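You operate a simulated robot arm through the tools that you are given. There is no shell and no other tool. Be economical: measure what you need, move in short steps, check, and stop when the job is done.

You are at the controls of a simulated two-armed robot. One attempt, no reset.

## Task
Wipe up the spill on the top of the crate table with the blue cloth and put it back.

It is judged by the outcome, as a careful person would: the job done as asked, and still so three seconds after it is handed in. It fails if anything else is knocked over, pushed out of place, dropped, spilled or broken. Flat cloth is picked up by pressing the open fingertips on it (5 to 10 N) and closing them slowly along it; thin cloth reads only 2 to 8 mm in the jaws.

## Robot
Two 7-joint arms with two-finger parallel grippers on one trunk, on a base that drives. Base frame: it is fixed to the floor where the robot stands at the start and does not move with it; the origin is under the middle of the robot, x ahead of it, y to its left, z up. Units: m, rad, N and s.
The left shoulder is at the start at [0.07, 0.163, 1.195], the right one opposite. Payload 3.43 kg a hand.
The tool frame of a hand sits at the grasp point between the pads (the TCP): z along the fingers, y along the line on which they close. The tips reach 0.034 m beyond it. Largest opening 0.128 m; finger width 0.024, thickness 0.012; the body of the gripper, 0.048 by 0.13 m, starts 0.096 m behind the TCP.
Orientation is that of the tool frame in the base frame, as [roll, pitch, yaw] about the fixed x, y, z axes, in that order (R = Rz(yaw) Ry(pitch) Rx(roll)). With the fingers straight down and closing along the base's y, the tool's x points along the base's -x, its y along +y and its z along -z.

## Interface
- The arms move only by the tool move_arm. It takes "left_targets", "right_targets" or both (then of equal length, played together; a hand with none holds still); each is a list of rows, each a list of 7 numbers: the shift along the base's x, y, z in m, then the turn, a rotation vector about the base's x, y, z in rad, then the closure, from 0 (fully open) to 1 (shut). In form: [[tx, ty, tz, wx, wy, wz, claw], ...]. A call has 1 to 8 rows; each row shifts and turns the commanded pose from where the row before left it. Each row takes 0.2 s and may step no farther than 0.05 m and 0.15 rad from the row before; otherwise, or with a gripper value out of range, the whole call is refused. A pose out of reach is approached as far as the arm can. The call stops where the force on the tool passes 40 N (or 10 N more than at its start, if that is more) or the arm is blocked; 0.2 s more then pass. The fingers move at their own pace (about 0.153 m/s each) and stop on an object; they squeeze with about 29 N. The grip force told is the motor's: it shows also when the fingers shut on nothing. Time passes only in rows, and 0.2 s behind the last, so rows that do not move let the fingers close. The reply holds the time, the measured pose of the TCP, the force on the tool along the base axes, the opening and the grip force, in the units named above and with some noise, with the torque about the TCP (base axes, N m) and any sound that the robot's microphone picked up.
- Cameras (640 x 400 px; columns grow to the right, rows downward): "scene" is now at [0.1314, -0.0077, 1.4119]; the picture's right is [-0.10, -0.99, 0.00], its down [-0.67, 0.07, -0.74] and it looks along [0.74, -0.07, -0.67] (base axes); focal length 289 px, centre (320, 200). "left" rides on the left gripper at [0.076, 0.011, -0.16] in its tool frame; the picture's right is [-0.15, 0.99, 0.00], its down [-0.88, -0.13, -0.46] and it looks along [-0.45, -0.07, 0.89] (tool axes); focal length 234 px, centre (320, 200). "right" rides on the right gripper at [0.076, -0.011, -0.16] in its tool frame; the picture's right is [0.15, 0.99, 0.00], its down [-0.88, 0.13, -0.46] and it looks along [-0.45, 0.07, 0.89] (tool axes); focal length 234 px, centre (320, 200). There is no depth. A picture from a camera that has moved, and an enlarged one, comes with that camera's place and axes in the base frame and with its lens.
- get_image(camera): a new picture of that camera. It takes no simulated time.
- slide_trunk(by): slides the trunk up (or, below 0, down) by that many m; the arms and the scene camera ride with it, the base frame stays. It gives what a move gives, with no picture.
- steer(legs): drives the robot by 1 to 6 legs, each [ahead, left, turn to the left] in m, m and rad, along the robot's own axes; the way and the turn of a leg run together, so that a leg with both is an arc; at most 1.5 m and 3.142 rad a leg. The arms and the cameras ride along, it lands a little off, and it stops where it bumps. It gives what a move gives.
- pan_tilt(pan, tilt): turns the head with the scene camera to pan (to the left, within 1.501 rad either way) and tilt (down, from -0.506 to 1.204), counted from straight ahead of the robot. It gives what a move gives.
- close_up(camera, box): a new picture of the part [left, top, right, bottom] of that camera's present view, enlarged. It takes no simulated time.
- sign_off(): hands the job in; it is judged then, once.

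Work in short steps. Places have to be worked out from the pictures, the camera data and where the tool is seen: move nearer, look again, correct. Check each grasp and each placing, and mend what went wrong. You have 120 turns and 108 pictures in all, those below and enlarged ones among them. Open the grippers and draw the arms clear of the work before you hand the job in, unless the task says otherwise; then end with one line.

The tools are called after "Call:" by a JSON object that holds its "method" and its "body". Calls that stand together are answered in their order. move_arm: Moves the arms, as the interface text tells. Its arguments: {"type":"object","properties":{"left_targets":{"type":"array"},"right_targets":{"type":"array"}},"required":[]} The other tools are called the same way: slide_trunk (by) slides the trunk up or down; steer (legs) drives the base; pan_tilt (pan, tilt) turns the head that bears the scene camera; get_image (camera) takes a picture; close_up (camera, box) takes an enlarged picture of a part of a camera's view; sign_off () hands the job in.

At the start:

```text
time_s: 0.0
left_eef_pos: [0.7057, 0.2045, 1.0942]
left_tool_rot: [3.141, 0.001, -3.138]
left_contact_force: [-0.1, 0.0, -0.1]
left_ft_torque: [0.01, -0.02, 0.01]
left_grip_width: 0.1277
left_finger_force: 0.0
right_eef_pos: [0.4412, -0.2763, 1.0783]
right_tool_rot: [-3.141, 0.001, 3.141]
right_contact_force: [0.4, 0.2, 0.2]
right_ft_torque: [-0.01, 0.01, 0.01]
right_grip_width: 0.1278
right_finger_force: 0.1
trunk travel left (down, up): [-0.675, 0.265]
robot x, y, heading: [-0.0009, 0.0057, 0.002]
head pan, tilt: [-0.101, 0.737]
```

scene: 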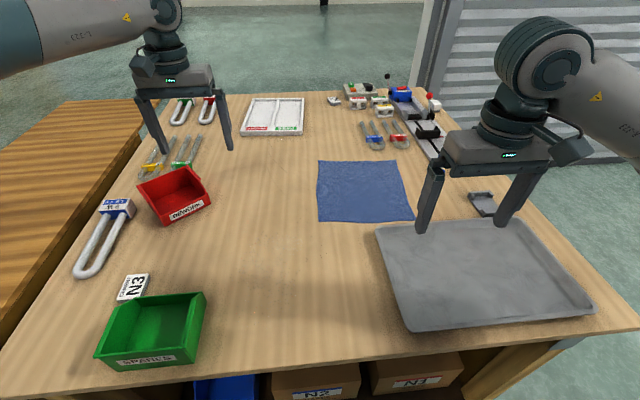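
right: 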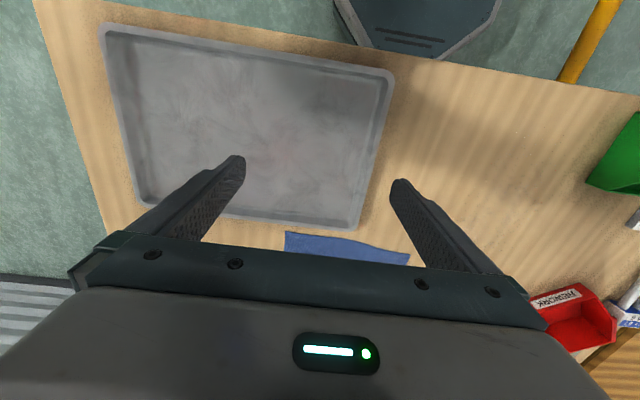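
left: 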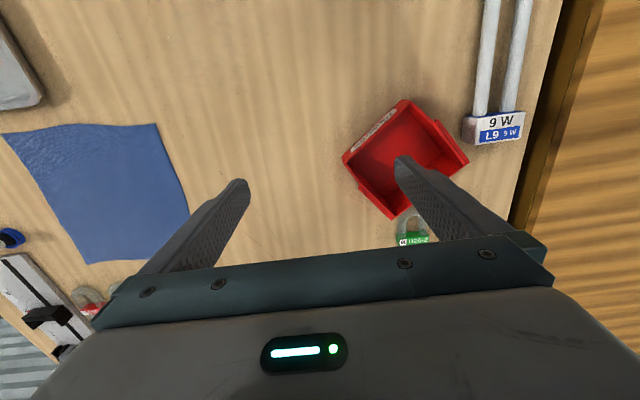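

The blue cloth lies on the bench. The slatted surface to the left may be the crate table, so I'll look left and around for it.

Call:
{"method": "pan_tilt", "body": {"pan": 0.9, "tilt": 0.6}}

Call:
{"method": "get_image", "body": {"camera": "scene"}}

Call:
{"method": "pan_tilt", "body": {"pan": -1.2, "tilt": 0.5}}

Call:
{"method": "get_image", "body": {"camera": "scene"}}

```text
time_s: 1.3
left_eef_pos: [0.706, 0.2047, 1.094]
left_tool_rot: [-3.141, -0.001, -3.14]
left_contact_force: [-0.8, -0.5, -0.1]
left_ft_torque: [0.03, -0.02, 0.01]
left_grip_width: 0.128
left_finger_force: 0.1
right_eef_pos: [0.4424, -0.2772, 1.0797]
right_tool_rot: [3.142, 0.001, 3.141]
right_contact_force: [0.1, -0.3, 0.6]
right_ft_torque: [-0.01, -0.01, -0.01]
right_grip_width: 0.1281
right_finger_force: 0.1
trunk travel left (down, up): [-0.675, 0.265]
robot x, y, heading: [0.002, 0.0013, 0.001]
head pan, tilt: [0.901, 0.6]
```

```text
104 pictures are left
camera scene: at [0.1034, 0.07, 1.4236], right [0.78, -0.62, 0.0], down [-0.35, -0.44, -0.82], along [0.51, 0.65, -0.57], focal length 289 px, centre (320, 200)
```

scene: 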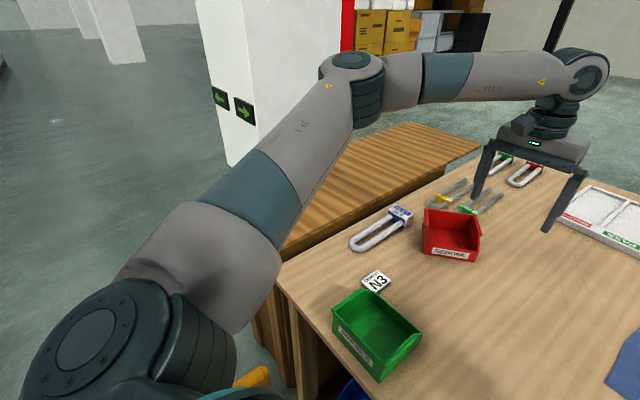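

```text
time_s: 3.3
left_eef_pos: [0.7066, 0.2037, 1.0937]
left_tool_rot: [-3.141, 0.0, -3.14]
left_contact_force: [1.4, 0.4, 0.5]
left_ft_torque: [-0.02, 0.0, 0.03]
left_grip_width: 0.1281
left_finger_force: 0.1
right_eef_pos: [0.4399, -0.2772, 1.0776]
right_tool_rot: [3.141, 0.0, 3.139]
right_contact_force: [0.6, -0.1, -0.6]
right_ft_torque: [0.0, 0.03, -0.01]
right_grip_width: 0.1283
right_finger_force: 0.0
trunk travel left (down, up): [-0.675, 0.265]
robot x, y, heading: [0.0054, 0.0004, -0.0]
head pan, tilt: [-1.201, 0.499]
```

```text
103 pictures are left
camera scene: at [0.0813, -0.0841, 1.4327], right [-0.93, -0.36, 0.0], down [-0.17, 0.45, -0.88], along [0.32, -0.82, -0.48], focal length 289 px, centre (320, 200)
```

scene: 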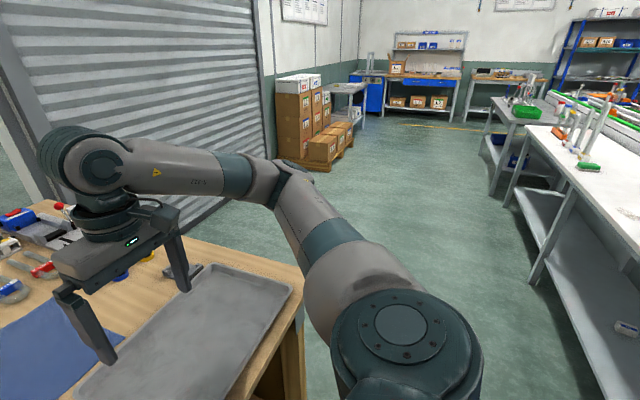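

The slatted table to the left of the bench is the likely crate table. I'll move the left hand towards it at height so its camera can find the spill.

Call:
{"method": "move_arm", "body": {"left_targets": [[0, 0.05, 0.02, 0, 0, 0, 0], [0, 0.05, 0.02, 0, 0, 0, 0], [0, 0.05, 0.02, 0, 0, 0, 0], [0, 0.05, 0.02, 0, 0, 0, 0], [0, 0.05, 0.02, 0, 0, 0, 0], [0, 0.05, 0, 0, 0, 0, 0]]}}

Call:
{"method": "get_image", "body": {"camera": "left"}}

Call:
{"method": "pan_tilt", "body": {"pan": 0.7, "tilt": 0.5}}

Call:
{"method": "get_image", "body": {"camera": "scene"}}

```text
refused: row 1 steps farther than a row can; nothing moved
```

```text
102 pictures are left
camera left: at [0.6317, 0.2139, 1.2539], right [0.15, 0.99, 0.0], down [0.88, -0.13, 0.46], along [0.45, -0.07, -0.89], focal length 234 px, centre (320, 200)
```

left: 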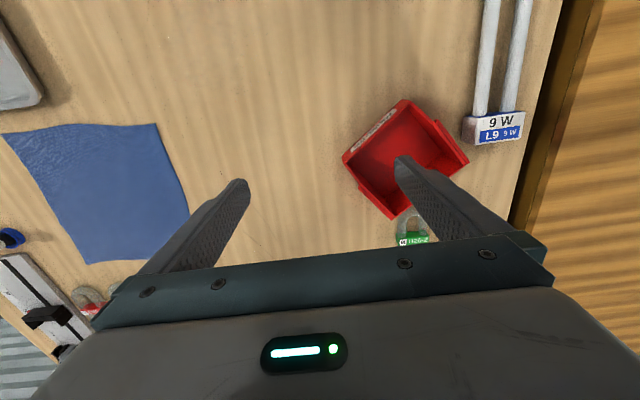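

```text
time_s: 5.1
left_eef_pos: [0.7065, 0.2036, 1.0941]
left_tool_rot: [3.141, 0.0, -3.14]
left_contact_force: [-0.5, -0.3, 0.7]
left_ft_torque: [0.01, -0.03, 0.01]
left_grip_width: 0.1282
left_finger_force: 0.1
right_eef_pos: [0.4411, -0.2769, 1.0783]
right_tool_rot: [-3.14, -0.001, 3.142]
right_contact_force: [-0.4, -0.5, 0.6]
right_ft_torque: [-0.02, 0.03, 0.03]
right_grip_width: 0.128
right_finger_force: 0.1
trunk travel left (down, up): [-0.675, 0.265]
robot x, y, heading: [-0.0013, -0.0017, -0.004]
head pan, tilt: [0.7, 0.499]
```

```text
101 pictures are left
camera scene: at [0.118, 0.0593, 1.4327], right [0.64, -0.77, 0.0], down [-0.37, -0.31, -0.88], along [0.67, 0.57, -0.48], focal length 289 px, centre (320, 200)
```

scene: 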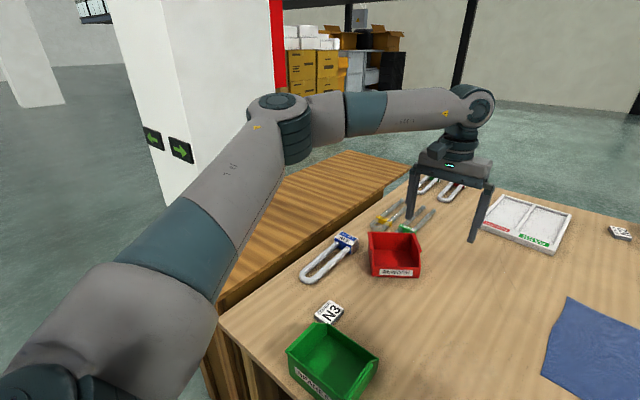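

The step was over the limit, so I'll use smaller steps toward the left table.

Call:
{"method": "move_arm", "body": {"left_targets": [[0, 0.045, 0.01, 0, 0, 0, 0], [0, 0.045, 0.01, 0, 0, 0, 0], [0, 0.045, 0.01, 0, 0, 0, 0], [0, 0.045, 0.01, 0, 0, 0, 0], [0, 0.045, 0.01, 0, 0, 0, 0], [0, 0.045, 0, 0, 0, 0, 0], [0, 0.045, 0, 0, 0, 0, 0]]}}

Call:
{"method": "get_image", "body": {"camera": "left"}}

Call:
{"method": "get_image", "body": {"camera": "scene"}}

```text
time_s: 6.7
left_eef_pos: [0.7074, 0.5097, 1.1438]
left_tool_rot: [-3.139, -0.001, -3.14]
left_contact_force: [-0.8, 0.3, 0.7]
left_ft_torque: [-0.03, 0.0, -0.02]
left_grip_width: 0.1278
left_finger_force: 0.1
left hand out of reach, approached as far as the arm can: row 7
right_eef_pos: [0.4411, -0.276, 1.08]
right_tool_rot: [3.141, 0.001, -3.14]
right_contact_force: [0.2, 0.4, 0.3]
right_ft_torque: [-0.03, -0.01, 0.0]
right_grip_width: 0.1282
right_finger_force: 0.0
trunk travel left (down, up): [-0.675, 0.265]
robot x, y, heading: [-0.0055, 0.0007, -0.003]
head pan, tilt: [0.7, 0.499]
```

```text
100 pictures are left
camera left: at [0.6322, 0.5182, 1.3036], right [0.14, 0.99, 0.0], down [0.88, -0.13, 0.46], along [0.45, -0.07, -0.89], focal length 234 px, centre (320, 200)
```

left: 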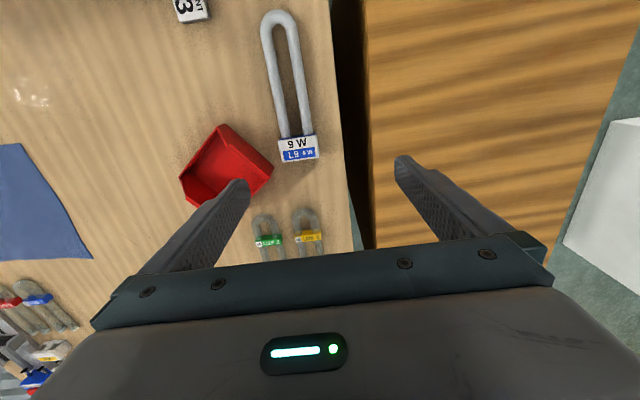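

```text
99 pictures are left
camera scene: at [0.1178, 0.0603, 1.4327], right [0.64, -0.76, 0.0], down [-0.37, -0.31, -0.88], along [0.67, 0.57, -0.48], focal length 289 px, centre (320, 200)
```

scene: 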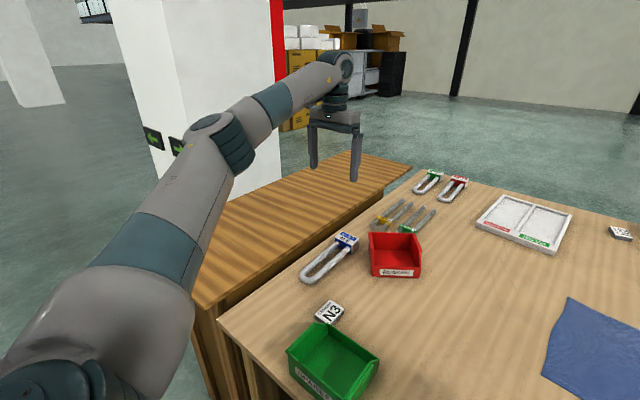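

There's a glossy patch on the bench near (0.58, -0.03), left in the left camera's view. It could be a clear spill or a light reflection, so I'll look closer from two cameras.

Call:
{"method": "close_up", "body": {"camera": "left", "box": [0, 40, 160, 140]}}

Call:
{"method": "pan_tilt", "body": {"pan": -0.05, "tilt": 0.9}}

Call:
{"method": "get_image", "body": {"camera": "scene"}}

Call:
{"method": "close_up", "body": {"camera": "scene", "box": [200, 100, 440, 250]}}

```text
4.00 times, centred on (80, 90) of left
camera zoom: at [0.6322, 0.5182, 1.3036], right [0.14, 0.99, 0.0], down [0.88, -0.13, 0.46], along [0.45, -0.07, -0.89], focal length 937 px, centre (1280, 640)
```

zoom: 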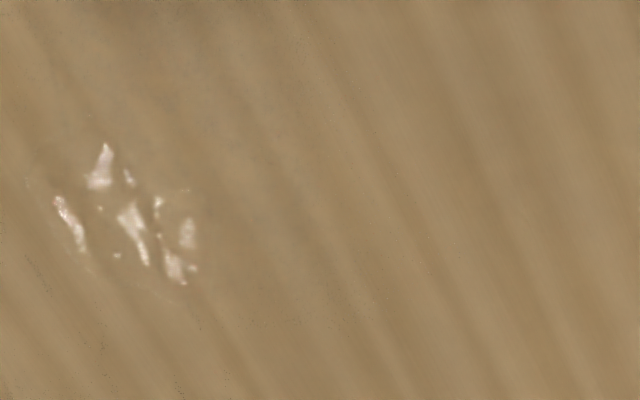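

```text
time_s: 7.8
left_eef_pos: [0.7073, 0.5057, 1.1441]
left_tool_rot: [3.141, -0.002, -3.139]
left_contact_force: [-0.3, -1.1, -0.8]
left_ft_torque: [0.03, 0.0, 0.01]
left_grip_width: 0.1279
left_finger_force: 0.0
right_eef_pos: [0.4422, -0.277, 1.079]
right_tool_rot: [3.141, -0.001, 3.141]
right_contact_force: [-0.4, 0.2, 0.1]
right_ft_torque: [-0.02, 0.04, -0.02]
right_grip_width: 0.1279
right_finger_force: 0.0
trunk travel left (down, up): [-0.675, 0.265]
robot x, y, heading: [0.0021, 0.0015, 0.01]
head pan, tilt: [-0.051, 0.901]
```

```text
97 pictures are left
camera scene: at [0.1238, -0.0029, 1.3989], right [-0.05, -1.0, 0.0], down [-0.78, 0.04, -0.62], along [0.62, -0.03, -0.78], focal length 289 px, centre (320, 200)
```

scene: 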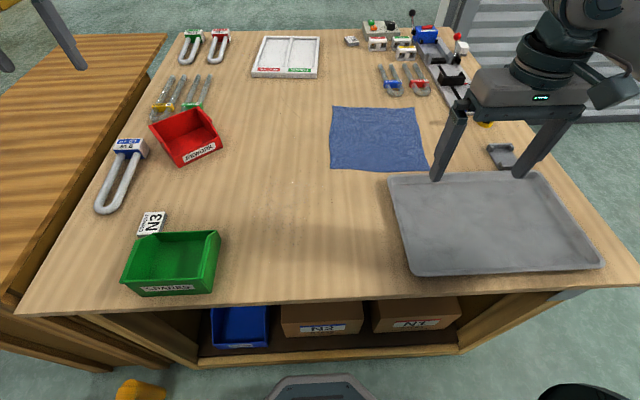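

```text
2.67 times, centred on (320, 175) of scene
camera zoom: at [0.1238, -0.0029, 1.3989], right [-0.05, -1.0, 0.0], down [-0.78, 0.04, -0.62], along [0.62, -0.03, -0.78], focal length 771 px, centre (320, 267)
```

zoom: 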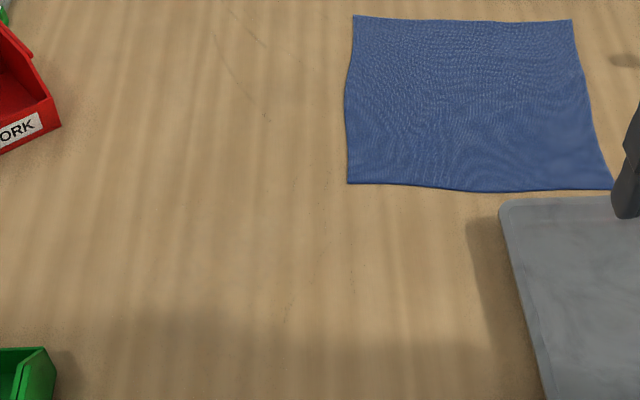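

The glint is ambiguous. I'll back the robot away from the bench and turn slightly left to see the whole slatted table and the bench from other angles.

Call:
{"method": "steer", "body": {"legs": [[-0.5, 0, 0]]}}

Call:
{"method": "pan_tilt", "body": {"pan": 0.5, "tilt": 0.5}}

Call:
{"method": "get_image", "body": {"camera": "scene"}}

Call:
{"method": "get_image", "body": {"camera": "left"}}

```text
time_s: 10.8
left_eef_pos: [0.2043, 0.5066, 1.1431]
left_tool_rot: [3.14, 0.0, -3.14]
left_contact_force: [-0.8, -0.5, 0.3]
left_ft_torque: [0.01, 0.0, 0.0]
left_grip_width: 0.1277
left_finger_force: 0.1
right_eef_pos: [-0.0613, -0.2767, 1.0787]
right_tool_rot: [3.141, 0.001, 3.14]
right_contact_force: [0.7, 0.4, -0.2]
right_ft_torque: [0.01, 0.01, 0.0]
right_grip_width: 0.1281
right_finger_force: 0.2
trunk travel left (down, up): [-0.675, 0.265]
robot x, y, heading: [-0.5029, -0.0009, -0.001]
head pan, tilt: [-0.051, 0.901]
```

```text
time_s: 11.8
left_eef_pos: [0.204, 0.5077, 1.1429]
left_tool_rot: [3.141, 0.0, -3.14]
left_contact_force: [-0.9, 0.0, -0.5]
left_ft_torque: [-0.02, 0.03, 0.03]
left_grip_width: 0.1281
left_finger_force: 0.2
right_eef_pos: [-0.0626, -0.2781, 1.0782]
right_tool_rot: [3.141, -0.001, -3.14]
right_contact_force: [0.0, -0.3, 0.4]
right_ft_torque: [-0.03, 0.01, 0.0]
right_grip_width: 0.1281
right_finger_force: 0.0
trunk travel left (down, up): [-0.675, 0.265]
robot x, y, heading: [-0.5036, 0.0006, 0.005]
head pan, tilt: [0.499, 0.499]
```

```text
95 pictures are left
camera scene: at [-0.3747, 0.0443, 1.4326], right [0.48, -0.88, 0.0], down [-0.42, -0.23, -0.88], along [0.77, 0.42, -0.48], focal length 289 px, centre (320, 200)
```

scene: 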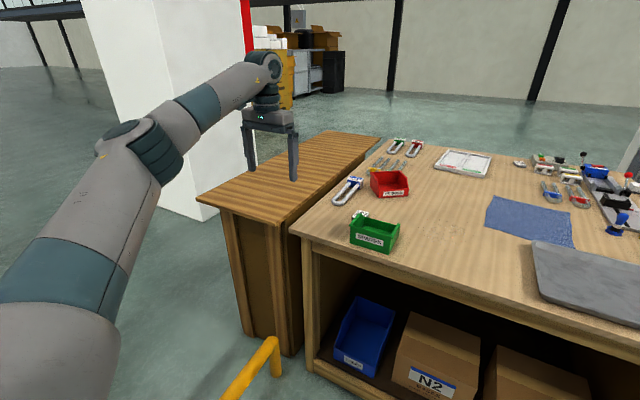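

```text
94 pictures are left
camera left: at [0.1295, 0.5166, 1.3037], right [0.15, 0.99, 0.0], down [0.88, -0.13, 0.46], along [0.45, -0.07, -0.89], focal length 234 px, centre (320, 200)
```

left: 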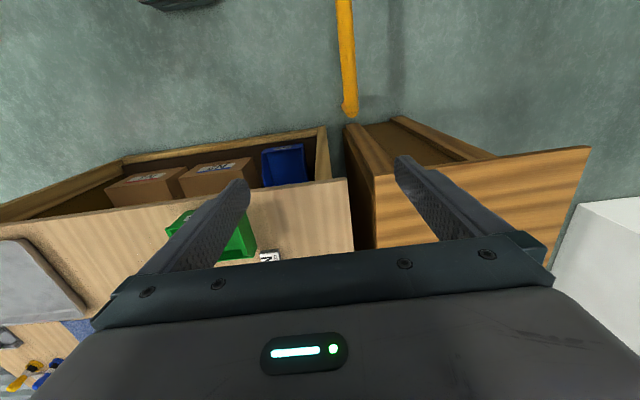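

Something dappled shows on the bench near (450, 228). I'll zoom on it and on the slatted table.

Call:
{"method": "close_up", "body": {"camera": "scene", "box": [380, 190, 540, 290]}}

Call:
{"method": "close_up", "body": {"camera": "scene", "box": [200, 120, 392, 240]}}

```text
4.00 times, centred on (460, 240) of scene
camera zoom: at [-0.3747, 0.0443, 1.4326], right [0.48, -0.88, 0.0], down [-0.42, -0.23, -0.88], along [0.77, 0.42, -0.48], focal length 1156 px, centre (-240, 40)
```

zoom: 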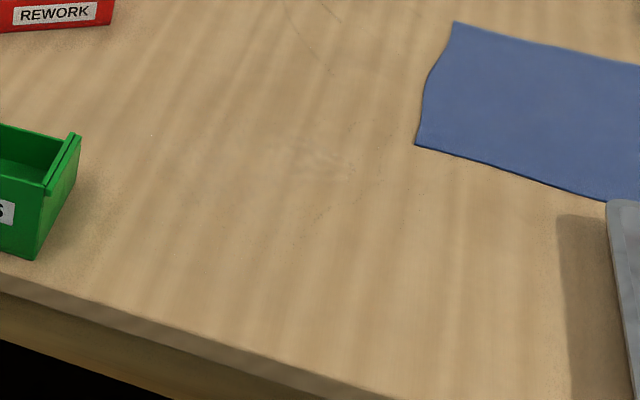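

```text
3.33 times, centred on (296, 180) of scene
camera zoom: at [-0.3747, 0.0443, 1.4326], right [0.48, -0.88, 0.0], down [-0.42, -0.23, -0.88], along [0.77, 0.42, -0.48], focal length 964 px, centre (400, 267)
```

zoom: 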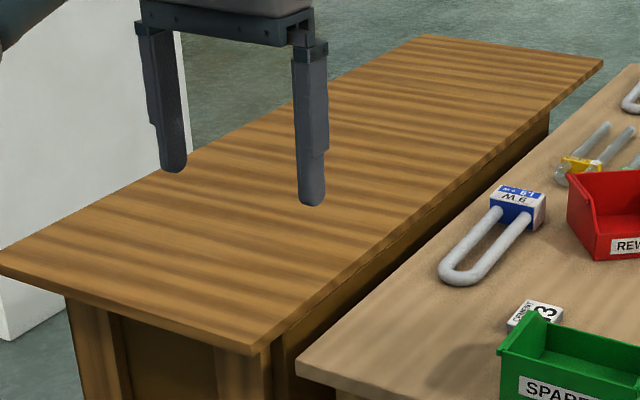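

The slatted table looks dry. There is a faint clear patch on the bench around (0.6–0.67, 0), and the bench is the table with crates on its shelf. I'll also check the remaining surroundings for any other table, and see what the spill looks like from a lower angle.

Call:
{"method": "steer", "body": {"legs": [[-0.25, 0, 0]]}}

Call:
{"method": "slide_trunk", "body": {"by": -0.25}}

Call:
{"method": "pan_tilt", "body": {"pan": 0.0, "tilt": 0.3}}

Call:
{"method": "get_image", "body": {"camera": "scene"}}

Call:
{"method": "close_up", "body": {"camera": "scene", "box": [220, 130, 420, 255]}}

Call:
{"method": "pan_tilt", "body": {"pan": 1.5, "tilt": 0.3}}

Call:
{"method": "get_image", "body": {"camera": "scene"}}

Call:
{"method": "pan_tilt", "body": {"pan": -1.5, "tilt": 0.3}}

Call:
{"method": "get_image", "body": {"camera": "scene"}}

```text
time_s: 13.6
left_eef_pos: [-0.0444, 0.5063, 1.1426]
left_tool_rot: [3.14, 0.0, 3.141]
left_contact_force: [-0.2, -0.5, -0.4]
left_ft_torque: [0.0, 0.01, -0.02]
left_grip_width: 0.1279
left_finger_force: 0.1
right_eef_pos: [-0.3118, -0.2775, 1.0795]
right_tool_rot: [-3.14, 0.001, 3.141]
right_contact_force: [-0.3, -0.3, 0.0]
right_ft_torque: [-0.01, 0.01, -0.02]
right_grip_width: 0.1281
right_finger_force: 0.0
trunk travel left (down, up): [-0.675, 0.265]
robot x, y, heading: [-0.7491, -0.0026, -0.002]
head pan, tilt: [0.499, 0.499]
```

```text
time_s: 16.2
left_eef_pos: [-0.0444, 0.5059, 0.8943]
left_tool_rot: [-3.141, 0.0, -3.14]
left_contact_force: [0.7, 0.0, 0.9]
left_ft_torque: [0.02, -0.01, 0.0]
left_grip_width: 0.1281
left_finger_force: 0.1
right_eef_pos: [-0.3114, -0.2774, 0.8293]
right_tool_rot: [3.141, 0.0, -3.141]
right_contact_force: [0.2, 0.6, -0.2]
right_ft_torque: [0.0, -0.01, 0.05]
right_grip_width: 0.1281
right_finger_force: 0.0
trunk travel left (down, up): [-0.425, 0.515]
robot x, y, heading: [-0.7544, 0.0021, 0.002]
head pan, tilt: [0.499, 0.499]
```

```text
time_s: 17.1
left_eef_pos: [-0.0446, 0.5062, 0.8928]
left_tool_rot: [3.141, -0.002, -3.141]
left_contact_force: [-0.1, 0.2, 0.7]
left_ft_torque: [0.05, -0.02, 0.01]
left_grip_width: 0.1279
left_finger_force: 0.1
right_eef_pos: [-0.3113, -0.2775, 0.8285]
right_tool_rot: [-3.141, 0.0, 3.141]
right_contact_force: [-0.4, -0.7, -0.3]
right_ft_torque: [-0.03, 0.0, -0.02]
right_grip_width: 0.1282
right_finger_force: 0.0
trunk travel left (down, up): [-0.425, 0.515]
robot x, y, heading: [-0.7546, -0.0033, -0.001]
head pan, tilt: [0.0, 0.3]
```

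```text
91 pictures are left
camera scene: at [-0.6105, 0.0009, 1.2011], right [0.0, -1.0, 0.0], down [-0.3, 0.0, -0.96], along [0.96, 0.0, -0.3], focal length 289 px, centre (320, 200)
```

scene: 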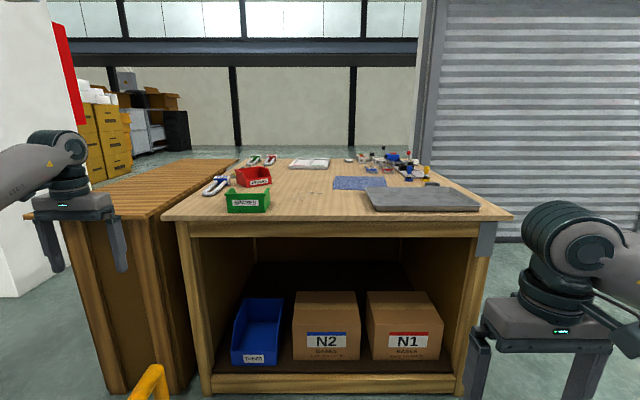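

```text
3.20 times, centred on (320, 192) of scene
camera zoom: at [-0.6105, 0.0009, 1.2011], right [0.0, -1.0, 0.0], down [-0.3, 0.0, -0.96], along [0.96, 0.0, -0.3], focal length 925 px, centre (320, 224)
```

zoom: 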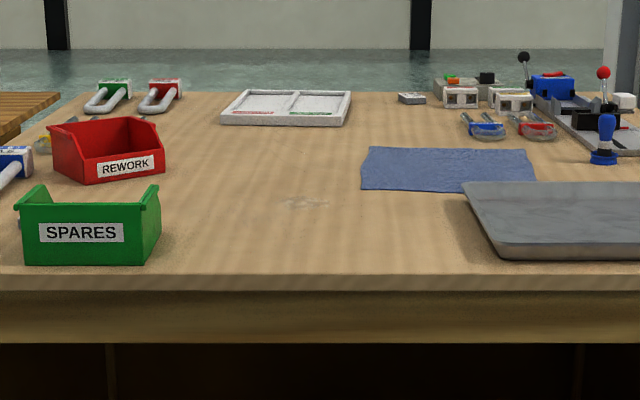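

```text
time_s: 18.7
left_eef_pos: [-0.0442, 0.5056, 0.8924]
left_tool_rot: [-3.141, -0.001, 3.139]
left_contact_force: [1.2, 0.0, 0.3]
left_ft_torque: [-0.01, 0.0, 0.01]
left_grip_width: 0.128
left_finger_force: 0.1
right_eef_pos: [-0.3109, -0.2776, 0.8288]
right_tool_rot: [-3.141, 0.0, 3.141]
right_contact_force: [0.1, 0.1, -0.7]
right_ft_torque: [0.0, -0.03, 0.02]
right_grip_width: 0.128
right_finger_force: 0.0
trunk travel left (down, up): [-0.425, 0.515]
robot x, y, heading: [-0.752, -0.001, 0.003]
head pan, tilt: [1.499, 0.3]
```

```text
89 pictures are left
camera scene: at [-0.6971, 0.0939, 1.2011], right [1.0, -0.07, 0.0], down [-0.02, -0.29, -0.96], along [0.07, 0.95, -0.3], focal length 289 px, centre (320, 200)
```

scene: 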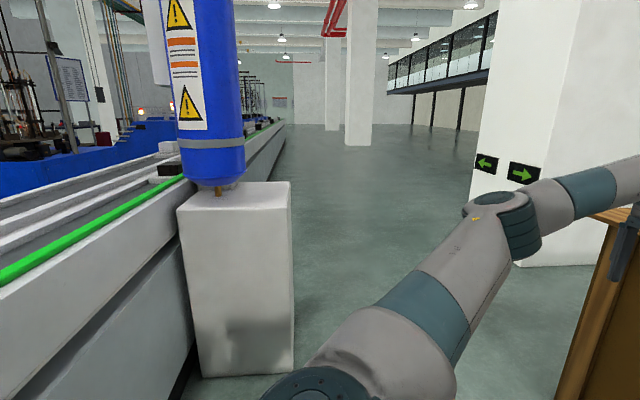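

```text
time_s: 21.3
left_eef_pos: [-0.0441, 0.507, 0.895]
left_tool_rot: [-3.141, -0.001, 3.141]
left_contact_force: [-0.7, -0.4, -0.6]
left_ft_torque: [0.0, -0.02, -0.02]
left_grip_width: 0.128
left_finger_force: 0.0
right_eef_pos: [-0.3106, -0.2775, 0.8296]
right_tool_rot: [3.14, 0.0, 3.141]
right_contact_force: [1.0, 0.0, -0.2]
right_ft_torque: [0.0, 0.08, -0.02]
right_grip_width: 0.1281
right_finger_force: 0.0
trunk travel left (down, up): [-0.425, 0.515]
robot x, y, heading: [-0.7516, 0.0003, 0.003]
head pan, tilt: [-1.499, 0.3]
```

```text
88 pictures are left
camera scene: at [-0.6972, -0.0923, 1.2011], right [-1.0, -0.07, 0.0], down [-0.02, 0.29, -0.96], along [0.07, -0.95, -0.3], focal length 289 px, centre (320, 200)
```

scene: 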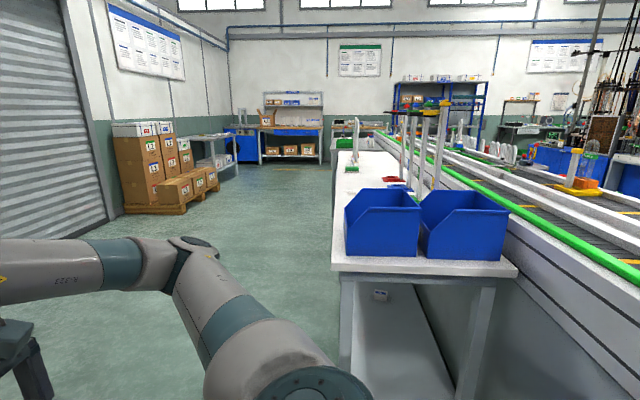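

The low view shows a clear wet patch on the bench. The cloth corner and patch triangulate consistently across my views if the top is at z≈0.855: patch centre ≈ (0.59, 0.015), about 0.1 m across, and cloth near-left corner ≈ (0.66, -0.06). I saw no other crate-bearing table with a spill. I'll raise the trunk, drive back in and tuck the left arm later.

Call:
{"method": "slide_trunk", "body": {"by": 0.25}}

Call:
{"method": "steer", "body": {"legs": [[0.75, 0, 0]]}}

Call:
{"method": "pan_tilt", "body": {"pan": -0.1, "tilt": 0.9}}

Call:
{"method": "get_image", "body": {"camera": "scene"}}

Call:
{"method": "get_image", "body": {"camera": "left"}}

```text
time_s: 23.9
left_eef_pos: [-0.0445, 0.5064, 1.1437]
left_tool_rot: [3.141, 0.001, 3.14]
left_contact_force: [1.3, -0.5, 0.5]
left_ft_torque: [-0.03, -0.03, 0.04]
left_grip_width: 0.1283
left_finger_force: 0.0
right_eef_pos: [-0.3117, -0.2786, 1.0787]
right_tool_rot: [3.141, -0.001, 3.14]
right_contact_force: [-0.5, -0.5, 0.0]
right_ft_torque: [0.03, 0.0, -0.02]
right_grip_width: 0.128
right_finger_force: 0.1
trunk travel left (down, up): [-0.675, 0.265]
robot x, y, heading: [-0.7502, 0.0008, -0.003]
head pan, tilt: [-1.499, 0.3]
```

```text
time_s: 27.9
left_eef_pos: [0.7099, 0.497, 1.1437]
left_tool_rot: [3.141, 0.001, 3.135]
left_contact_force: [-0.7, 0.8, 0.2]
left_ft_torque: [-0.01, -0.02, 0.0]
left_grip_width: 0.1281
left_finger_force: 0.0
right_eef_pos: [0.438, -0.2849, 1.0785]
right_tool_rot: [-3.14, 0.0, 3.133]
right_contact_force: [-0.2, 0.2, -0.1]
right_ft_torque: [-0.02, 0.01, -0.03]
right_grip_width: 0.1277
right_finger_force: 0.0
trunk travel left (down, up): [-0.675, 0.265]
robot x, y, heading: [-0.0024, -0.0025, -0.005]
head pan, tilt: [-1.499, 0.3]
```

```text
time_s: 29.5
left_eef_pos: [0.7097, 0.4981, 1.1435]
left_tool_rot: [3.141, 0.0, 3.136]
left_contact_force: [-0.1, -1.1, 0.5]
left_ft_torque: [-0.01, -0.02, 0.01]
left_grip_width: 0.1281
left_finger_force: 0.0
right_eef_pos: [0.4378, -0.2842, 1.0779]
right_tool_rot: [3.141, 0.0, 3.132]
right_contact_force: [-0.1, -0.5, 0.3]
right_ft_torque: [-0.02, 0.05, -0.02]
right_grip_width: 0.1281
right_finger_force: 0.1
trunk travel left (down, up): [-0.675, 0.265]
robot x, y, heading: [-0.0029, -0.0053, -0.005]
head pan, tilt: [-0.099, 0.901]
```

```text
87 pictures are left
camera scene: at [0.1217, -0.0109, 1.3989], right [-0.11, -0.99, 0.0], down [-0.78, 0.08, -0.62], along [0.62, -0.07, -0.78], focal length 289 px, centre (320, 200)
```

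scene: 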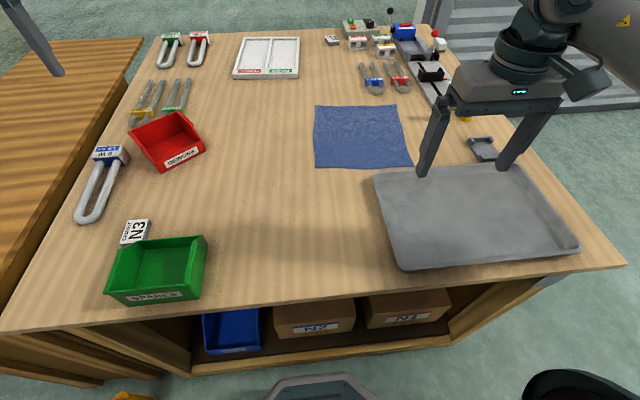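

```text
86 pictures are left
camera left: at [0.635, 0.5082, 1.3037], right [0.15, 0.99, 0.0], down [0.88, -0.14, 0.46], along [0.45, -0.07, -0.89], focal length 234 px, centre (320, 200)
```

left: 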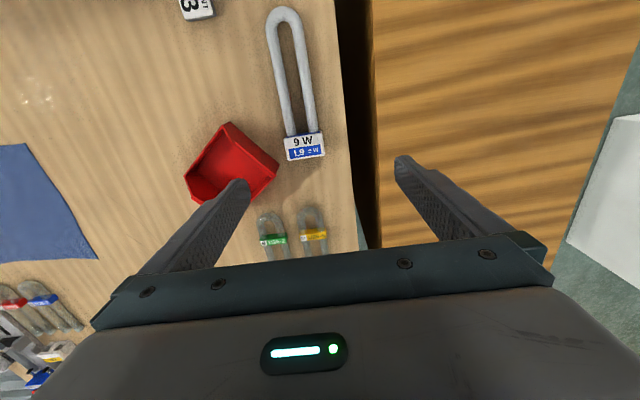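

The patch still reads (0.585, 0.02) and the cloth near-left corner (0.656, -0.063). I'll bring the right hand above the cloth near that corner, half closed, and look.

Call:
{"method": "move_arm", "body": {"right_targets": [[0.037, 0.024, 0, 0, 0, 0, 0.5], [0.037, 0.024, 0, 0, 0, 0, 0.5], [0.037, 0.024, -0.02, 0, 0, 0, 0.5], [0.037, 0.024, -0.02, 0, 0, 0, 0.5], [0.037, 0.024, -0.02, 0, 0, 0, 0.5], [0.037, 0.024, -0.02, 0, 0, 0, 0.5], [0.037, 0.024, -0.02, 0, 0, 0, 0.5]]}}

Call:
{"method": "get_image", "body": {"camera": "scene"}}

Call:
{"method": "get_image", "body": {"camera": "right"}}

```text
time_s: 31.1
left_eef_pos: [0.7112, 0.4981, 1.1411]
left_tool_rot: [-3.14, 0.0, 3.135]
left_contact_force: [0.1, 1.1, -0.1]
left_ft_torque: [-0.02, 0.0, -0.02]
left_grip_width: 0.1281
left_finger_force: 0.0
right_eef_pos: [0.6985, -0.1149, 0.9798]
right_tool_rot: [-3.14, 0.0, 3.132]
right_contact_force: [0.1, 0.6, 0.2]
right_ft_torque: [-0.01, 0.03, -0.02]
right_grip_width: 0.0639
right_finger_force: 0.1
trunk travel left (down, up): [-0.675, 0.265]
robot x, y, heading: [-0.0011, -0.0062, -0.005]
head pan, tilt: [-0.099, 0.901]
```

```text
85 pictures are left
camera scene: at [0.1231, -0.0089, 1.3987], right [-0.11, -0.99, 0.0], down [-0.78, 0.08, -0.62], along [0.62, -0.07, -0.78], focal length 289 px, centre (320, 200)
```

scene: 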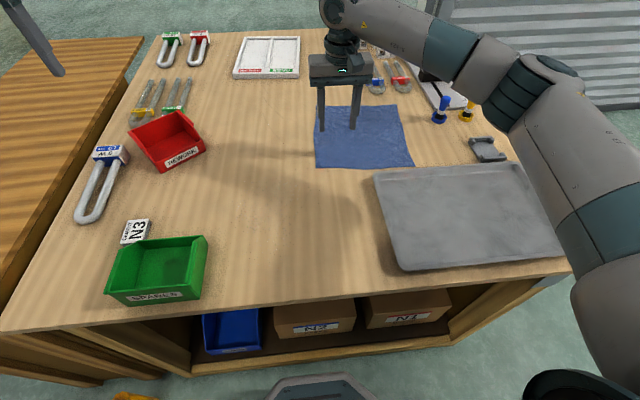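

```text
84 pictures are left
camera right: at [0.6222, -0.126, 1.1386], right [-0.14, 0.99, 0.0], down [0.88, 0.12, 0.45], along [0.45, 0.06, -0.89], focal length 234 px, centre (320, 200)
```

right: 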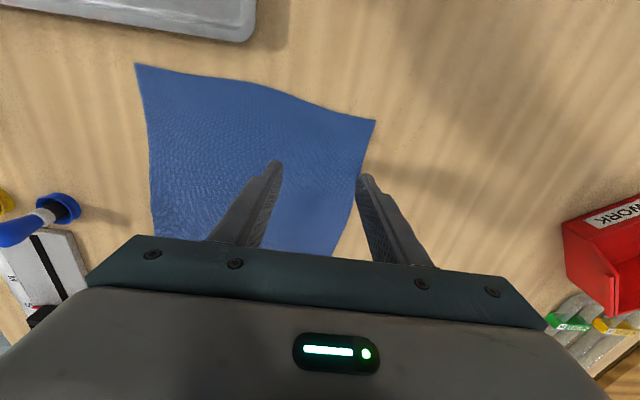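

Geometry agrees: cloth corners ≈ near-left (0.656,-0.06), near-right (0.634,-0.32), far-left (0.937,-0.083), far-right (0.92,-0.35). I'll lower towards the cloth, expecting tip contact at TCP z≈0.89.

Call:
{"method": "move_arm", "body": {"right_targets": [[-0.008, 0.012, -0.035, 0, 0, 0, 0.5], [0, 0, -0.03, 0, 0, 0, 0.5], [0, 0, -0.008, 0, 0, 0, 0.5], [0, 0, -0.005, 0, 0, 0, 0.5]]}}

Call:
{"method": "get_image", "body": {"camera": "right"}}

```text
time_s: 32.1
left_eef_pos: [0.71, 0.4988, 1.1439]
left_tool_rot: [3.141, 0.001, 3.135]
left_contact_force: [-0.4, -0.3, 0.4]
left_ft_torque: [0.01, 0.03, 0.02]
left_grip_width: 0.1279
left_finger_force: 0.0
right_eef_pos: [0.6896, -0.1037, 0.9014]
right_tool_rot: [-3.142, 0.0, 3.131]
right_contact_force: [-0.8, -1.0, 0.0]
right_ft_torque: [-0.01, -0.02, 0.01]
right_grip_width: 0.0641
right_finger_force: 0.0
trunk travel left (down, up): [-0.675, 0.265]
robot x, y, heading: [-0.0009, -0.0011, -0.009]
head pan, tilt: [-0.099, 0.901]
```

```text
83 pictures are left
camera right: at [0.6132, -0.1154, 1.0602], right [-0.14, 0.99, 0.0], down [0.88, 0.12, 0.46], along [0.45, 0.06, -0.89], focal length 234 px, centre (320, 200)
```

right: 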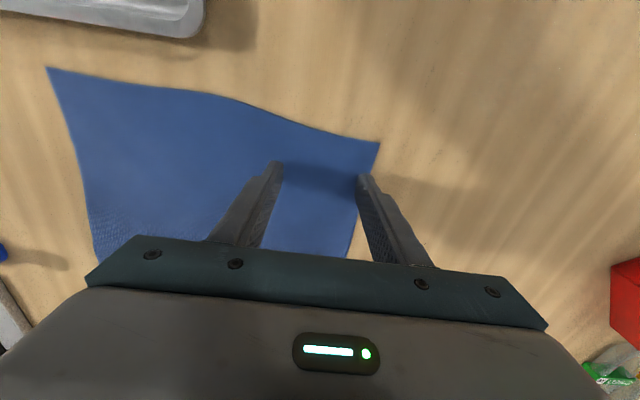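

No contact yet, and the left finger is near the cloth's edge. I'll shift 1.5 cm right and creep down.

Call:
{"method": "move_arm", "body": {"right_targets": [[0, -0.015, -0.002, 0, 0, 0, 0.5], [0, 0, -0.004, 0, 0, 0, 0.5], [0, 0, -0.003, 0, 0, 0, 0.5], [0, 0, -0.003, 0, 0, 0, 0.5]]}}

```text
time_s: 33.1
left_eef_pos: [0.7075, 0.4986, 1.1466]
left_tool_rot: [3.14, 0.003, 3.135]
left_contact_force: [0.8, 0.7, -0.3]
left_ft_torque: [0.03, 0.01, 0.01]
left_grip_width: 0.1281
left_finger_force: 0.0
right_eef_pos: [0.6886, -0.1188, 0.8948]
right_tool_rot: [3.139, 0.011, 3.133]
right_contact_force: [5.4, -4.4, 38.3]
right_ft_torque: [-0.57, 0.05, 0.2]
right_grip_width: 0.064
right_finger_force: 0.0
trunk travel left (down, up): [-0.675, 0.265]
robot x, y, heading: [-0.0017, -0.0066, -0.015]
head pan, tilt: [-0.099, 0.901]
```

Contact: the top is at z≈0.86, matching the estimate, but 38 N is too much. I'll ease up by about 4.5 mm.

Call:
{"method": "move_arm", "body": {"right_targets": [[0, 0, 0.0045, 0, 0, 0, 0.5]]}}

```text
time_s: 33.5
left_eef_pos: [0.7078, 0.4972, 1.1463]
left_tool_rot: [3.141, 0.002, 3.133]
left_contact_force: [0.5, 0.1, 0.6]
left_ft_torque: [0.02, 0.03, -0.01]
left_grip_width: 0.1282
left_finger_force: 0.1
right_eef_pos: [0.6881, -0.1188, 0.896]
right_tool_rot: [3.139, 0.001, 3.134]
right_contact_force: [7.3, -2.4, 29.4]
right_ft_torque: [-0.19, -0.14, 0.04]
right_grip_width: 0.0643
right_finger_force: 0.1
trunk travel left (down, up): [-0.675, 0.265]
robot x, y, heading: [-0.0019, -0.0026, -0.007]
head pan, tilt: [-0.099, 0.901]
```

Call:
{"method": "move_arm", "body": {"right_targets": [[0, 0, 0.004, 0, 0, 0, 0.5]]}}

```text
time_s: 33.9
left_eef_pos: [0.7088, 0.4977, 1.1432]
left_tool_rot: [3.14, -0.001, 3.133]
left_contact_force: [-0.4, -0.2, -0.5]
left_ft_torque: [0.0, -0.02, 0.01]
left_grip_width: 0.128
left_finger_force: 0.0
right_eef_pos: [0.6867, -0.1195, 0.8957]
right_tool_rot: [3.141, -0.003, 3.134]
right_contact_force: [0.8, -0.8, 11.1]
right_ft_torque: [0.18, -0.05, -0.07]
right_grip_width: 0.0637
right_finger_force: 0.0
trunk travel left (down, up): [-0.675, 0.265]
robot x, y, heading: [-0.0036, -0.0056, -0.008]
head pan, tilt: [-0.099, 0.901]
```

Now 11 N. I'll ease slightly and close slowly along the cloth.

Call:
{"method": "move_arm", "body": {"right_targets": [[0, 0, 0.0007, 0, 0, 0, 0.56], [0, 0, 0, 0, 0, 0, 0.62], [0, 0, 0, 0, 0, 0, 0.69], [0, 0, 0, 0, 0, 0, 0.76], [0, 0, 0, 0, 0, 0, 0.83], [0, 0, 0, 0, 0, 0, 0.9], [0, 0, 0, 0, 0, 0, 0.96], [0, 0, 0, 0, 0, 0, 1.0]]}}

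Call:
{"method": "get_image", "body": {"camera": "right"}}

Call:
{"method": "get_image", "body": {"camera": "scene"}}

```text
time_s: 35.7
left_eef_pos: [0.7103, 0.4974, 1.1439]
left_tool_rot: [-3.141, 0.0, 3.136]
left_contact_force: [-0.4, 0.0, 0.7]
left_ft_torque: [0.01, 0.01, 0.01]
left_grip_width: 0.1278
left_finger_force: 0.1
right_eef_pos: [0.6879, -0.1173, 0.8982]
right_tool_rot: [-3.141, 0.001, 3.133]
right_contact_force: [-0.1, -1.1, 1.2]
right_ft_torque: [0.02, 0.03, 0.0]
right_grip_width: 0.0019
right_finger_force: 28.7
trunk travel left (down, up): [-0.675, 0.265]
robot x, y, heading: [-0.0006, -0.0041, -0.008]
head pan, tilt: [-0.099, 0.901]
```

```text
82 pictures are left
camera right: at [0.6122, -0.1303, 1.057], right [-0.14, 0.99, 0.0], down [0.88, 0.12, 0.46], along [0.45, 0.06, -0.89], focal length 234 px, centre (320, 200)
```

right: 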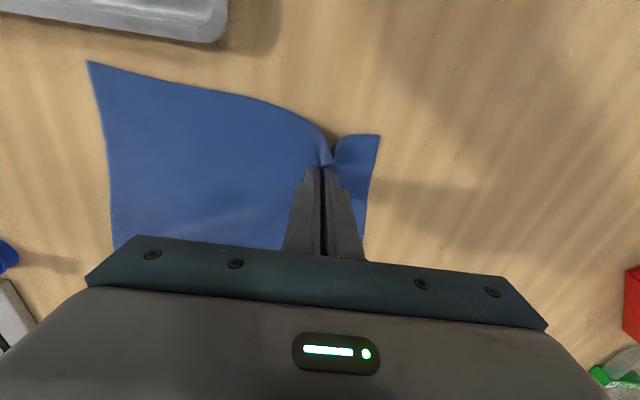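

```text
81 pictures are left
camera scene: at [0.1218, -0.0108, 1.3988], right [-0.11, -0.99, 0.0], down [-0.78, 0.08, -0.62], along [0.62, -0.07, -0.78], focal length 289 px, centre (320, 200)
```

scene: 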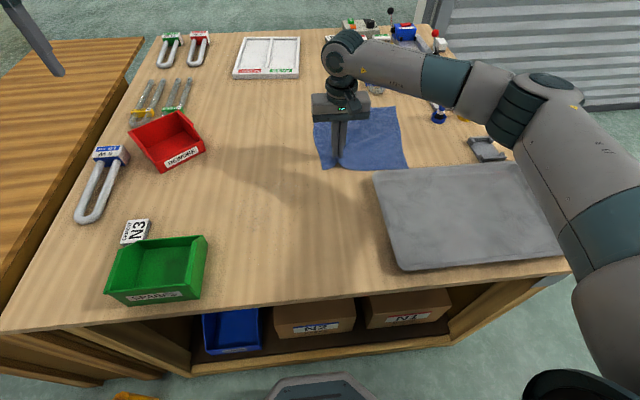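

A pinch has formed (1.9 mm). I'll lift 3 cm to check it holds.

Call:
{"method": "move_arm", "body": {"right_targets": [[0, 0.0, 0.015, 0, 0, 0, 1.0], [0, 0.02, 0.015, 0, 0, 0, 1.0], [0, 0.02, 0, 0, 0, 0, 1.0]]}}

Call:
{"method": "get_image", "body": {"camera": "right"}}

Call:
{"method": "get_image", "body": {"camera": "scene"}}

```text
time_s: 36.5
left_eef_pos: [0.7097, 0.498, 1.1436]
left_tool_rot: [3.141, 0.0, 3.134]
left_contact_force: [0.1, -0.7, -0.3]
left_ft_torque: [0.0, -0.01, 0.02]
left_grip_width: 0.1279
left_finger_force: 0.1
right_eef_pos: [0.6889, -0.0786, 0.928]
right_tool_rot: [3.141, -0.002, 3.131]
right_contact_force: [-0.7, -0.1, -0.3]
right_ft_torque: [0.01, 0.01, 0.0]
right_grip_width: 0.002
right_finger_force: 29.3
trunk travel left (down, up): [-0.675, 0.265]
robot x, y, heading: [0.003, -0.0048, -0.008]
head pan, tilt: [-0.099, 0.901]
```

```text
80 pictures are left
camera right: at [0.6124, -0.0903, 1.0873], right [-0.14, 0.99, 0.0], down [0.88, 0.12, 0.45], along [0.45, 0.06, -0.89], focal length 234 px, centre (320, 200)
```

right: 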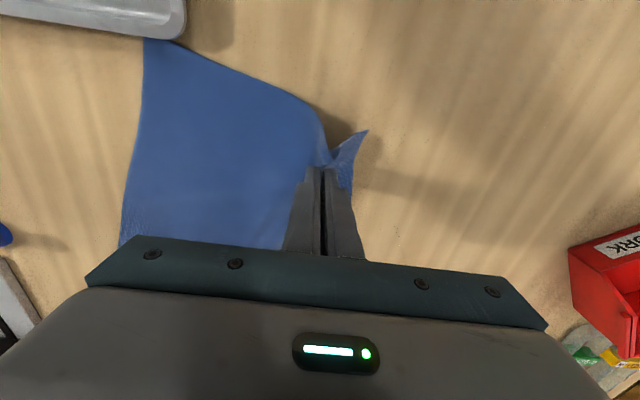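

```text
79 pictures are left
camera scene: at [0.1221, -0.0101, 1.3988], right [-0.11, -0.99, 0.0], down [-0.78, 0.08, -0.62], along [0.62, -0.07, -0.78], focal length 289 px, centre (320, 200)
```

scene: 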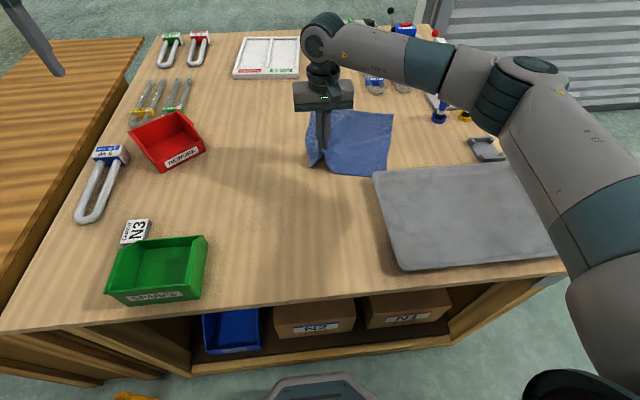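

Cloth is held, with its near-right corner close to the tray. I'll move left first, keeping low, then come toward the spill.

Call:
{"method": "move_arm", "body": {"right_targets": [[0, 0.04, 0, 0, 0, 0, 1.0], [0, 0.04, 0, 0, 0, 0, 1.0], [-0.02, 0.035, 0, 0, 0, 0, 1.0], [-0.035, 0, -0.01, 0, 0, 0, 1.0], [-0.02, 0, -0.01, 0, 0, 0, 1.0]]}}

Call:
{"method": "get_image", "body": {"camera": "right"}}

Call:
{"method": "get_image", "body": {"camera": "scene"}}

Call:
{"method": "get_image", "body": {"camera": "left"}}

```text
time_s: 37.7
left_eef_pos: [0.7097, 0.4981, 1.1447]
left_tool_rot: [-3.141, 0.0, 3.137]
left_contact_force: [-0.2, 0.3, 0.4]
left_ft_torque: [0.02, 0.03, 0.03]
left_grip_width: 0.1284
left_finger_force: 0.0
right_eef_pos: [0.6129, 0.0365, 0.9082]
right_tool_rot: [-3.14, 0.0, 3.132]
right_contact_force: [0.6, -0.5, 0.5]
right_ft_torque: [-0.01, -0.01, -0.03]
right_grip_width: 0.0022
right_finger_force: 29.0
trunk travel left (down, up): [-0.675, 0.265]
robot x, y, heading: [-0.0018, -0.0044, -0.01]
head pan, tilt: [-0.099, 0.901]
```

```text
78 pictures are left
camera right: at [0.5371, 0.0242, 1.0671], right [-0.14, 0.99, 0.0], down [0.88, 0.12, 0.45], along [0.45, 0.06, -0.89], focal length 234 px, centre (320, 200)
```

right: 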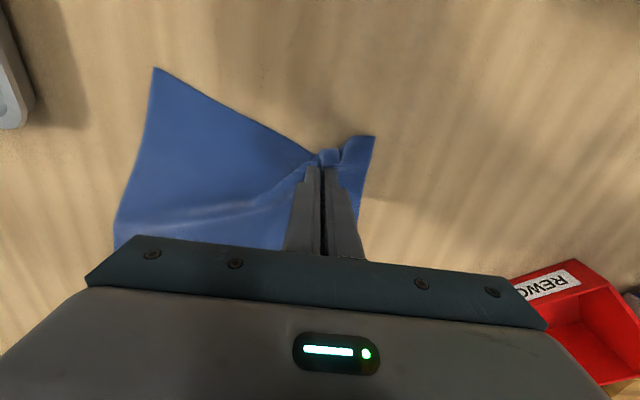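

```text
77 pictures are left
camera scene: at [0.1217, -0.0106, 1.3988], right [-0.11, -0.99, 0.0], down [-0.78, 0.08, -0.62], along [0.62, -0.07, -0.78], focal length 289 px, centre (320, 200)
```

scene: 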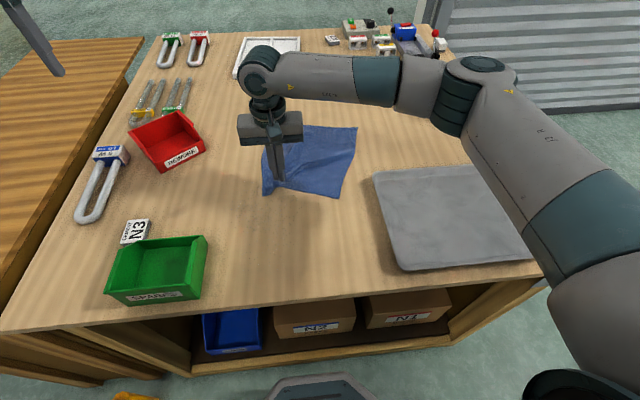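

```text
76 pictures are left
camera left: at [0.635, 0.5084, 1.3036], right [0.15, 0.99, 0.0], down [0.88, -0.14, 0.46], along [0.45, -0.07, -0.89], focal length 234 px, centre (320, 200)
```

left: 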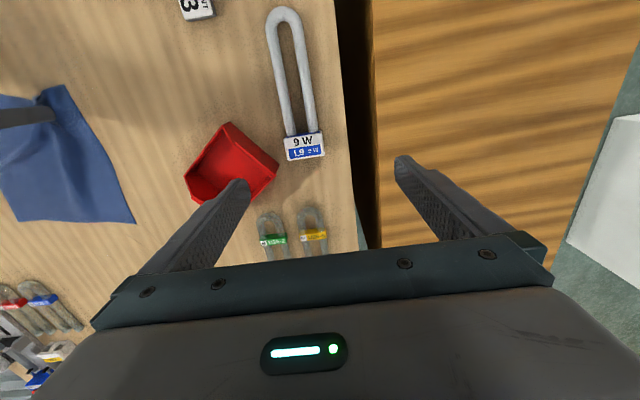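

The cloth lies over the patch. I'll lower to light contact and begin a wiping sweep toward the robot and back.

Call:
{"method": "move_arm", "body": {"right_targets": [[0, 0, -0.008, 0, 0, 0, 1.0], [0, 0, -0.0055, 0, 0, 0, 1.0]]}}

```text
time_s: 38.3
left_eef_pos: [0.7086, 0.4977, 1.1455]
left_tool_rot: [3.141, 0.001, 3.134]
left_contact_force: [0.2, 0.4, 0.2]
left_ft_torque: [0.0, -0.04, -0.01]
left_grip_width: 0.1282
left_finger_force: 0.1
right_eef_pos: [0.6132, 0.0369, 0.8964]
right_tool_rot: [3.138, 0.004, 3.133]
right_contact_force: [2.7, -1.1, 11.1]
right_ft_torque: [-0.04, -0.07, 0.02]
right_grip_width: 0.0023
right_finger_force: 29.0
trunk travel left (down, up): [-0.675, 0.265]
robot x, y, heading: [-0.0059, -0.0075, -0.006]
head pan, tilt: [-0.099, 0.901]
```

11 N contact. Now a raster: strokes in x from 0.52 to 0.66, stepping y from 0.075 down.

Call:
{"method": "move_arm", "body": {"right_targets": [[-0.035, 0.02, 0, 0, 0, 0, 1.0], [-0.035, 0.02, 0, 0, 0, 0, 1.0], [-0.025, 0, 0, 0, 0, 0, 1.0], [0.035, 0, 0, 0, 0, 0, 1.0], [0.035, 0, 0, 0, 0, 0, 1.0], [0.035, 0, 0, 0, 0, 0, 1.0], [0.035, 0, 0, 0, 0, 0, 1.0], [0, -0.025, 0, 0, 0, 0, 1.0]]}}

Call:
{"method": "get_image", "body": {"camera": "scene"}}

```text
time_s: 40.1
left_eef_pos: [0.7077, 0.4972, 1.1452]
left_tool_rot: [-3.141, 0.002, 3.135]
left_contact_force: [-0.6, -1.0, -0.5]
left_ft_torque: [0.01, -0.02, -0.01]
left_grip_width: 0.1279
left_finger_force: 0.0
right_eef_pos: [0.6581, 0.0513, 0.8969]
right_tool_rot: [3.14, 0.004, 3.134]
right_contact_force: [1.1, 7.3, 16.8]
right_ft_torque: [0.28, 0.05, -0.06]
right_grip_width: 0.0021
right_finger_force: 28.7
trunk travel left (down, up): [-0.675, 0.265]
robot x, y, heading: [-0.0027, -0.0014, -0.012]
head pan, tilt: [-0.099, 0.901]
```

```text
75 pictures are left
camera scene: at [0.1201, -0.0114, 1.399], right [-0.11, -0.99, 0.0], down [-0.78, 0.08, -0.62], along [0.62, -0.07, -0.78], focal length 289 px, centre (320, 200)
```

scene: 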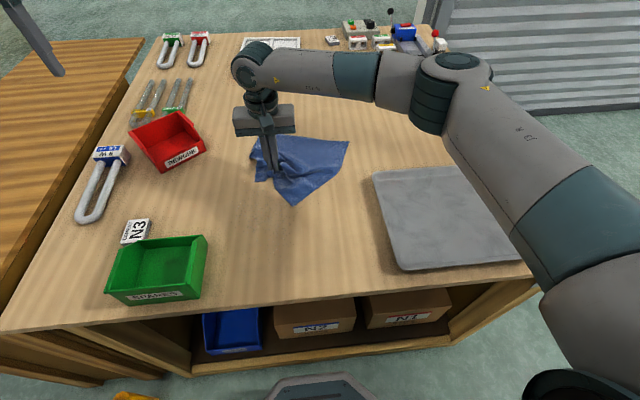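

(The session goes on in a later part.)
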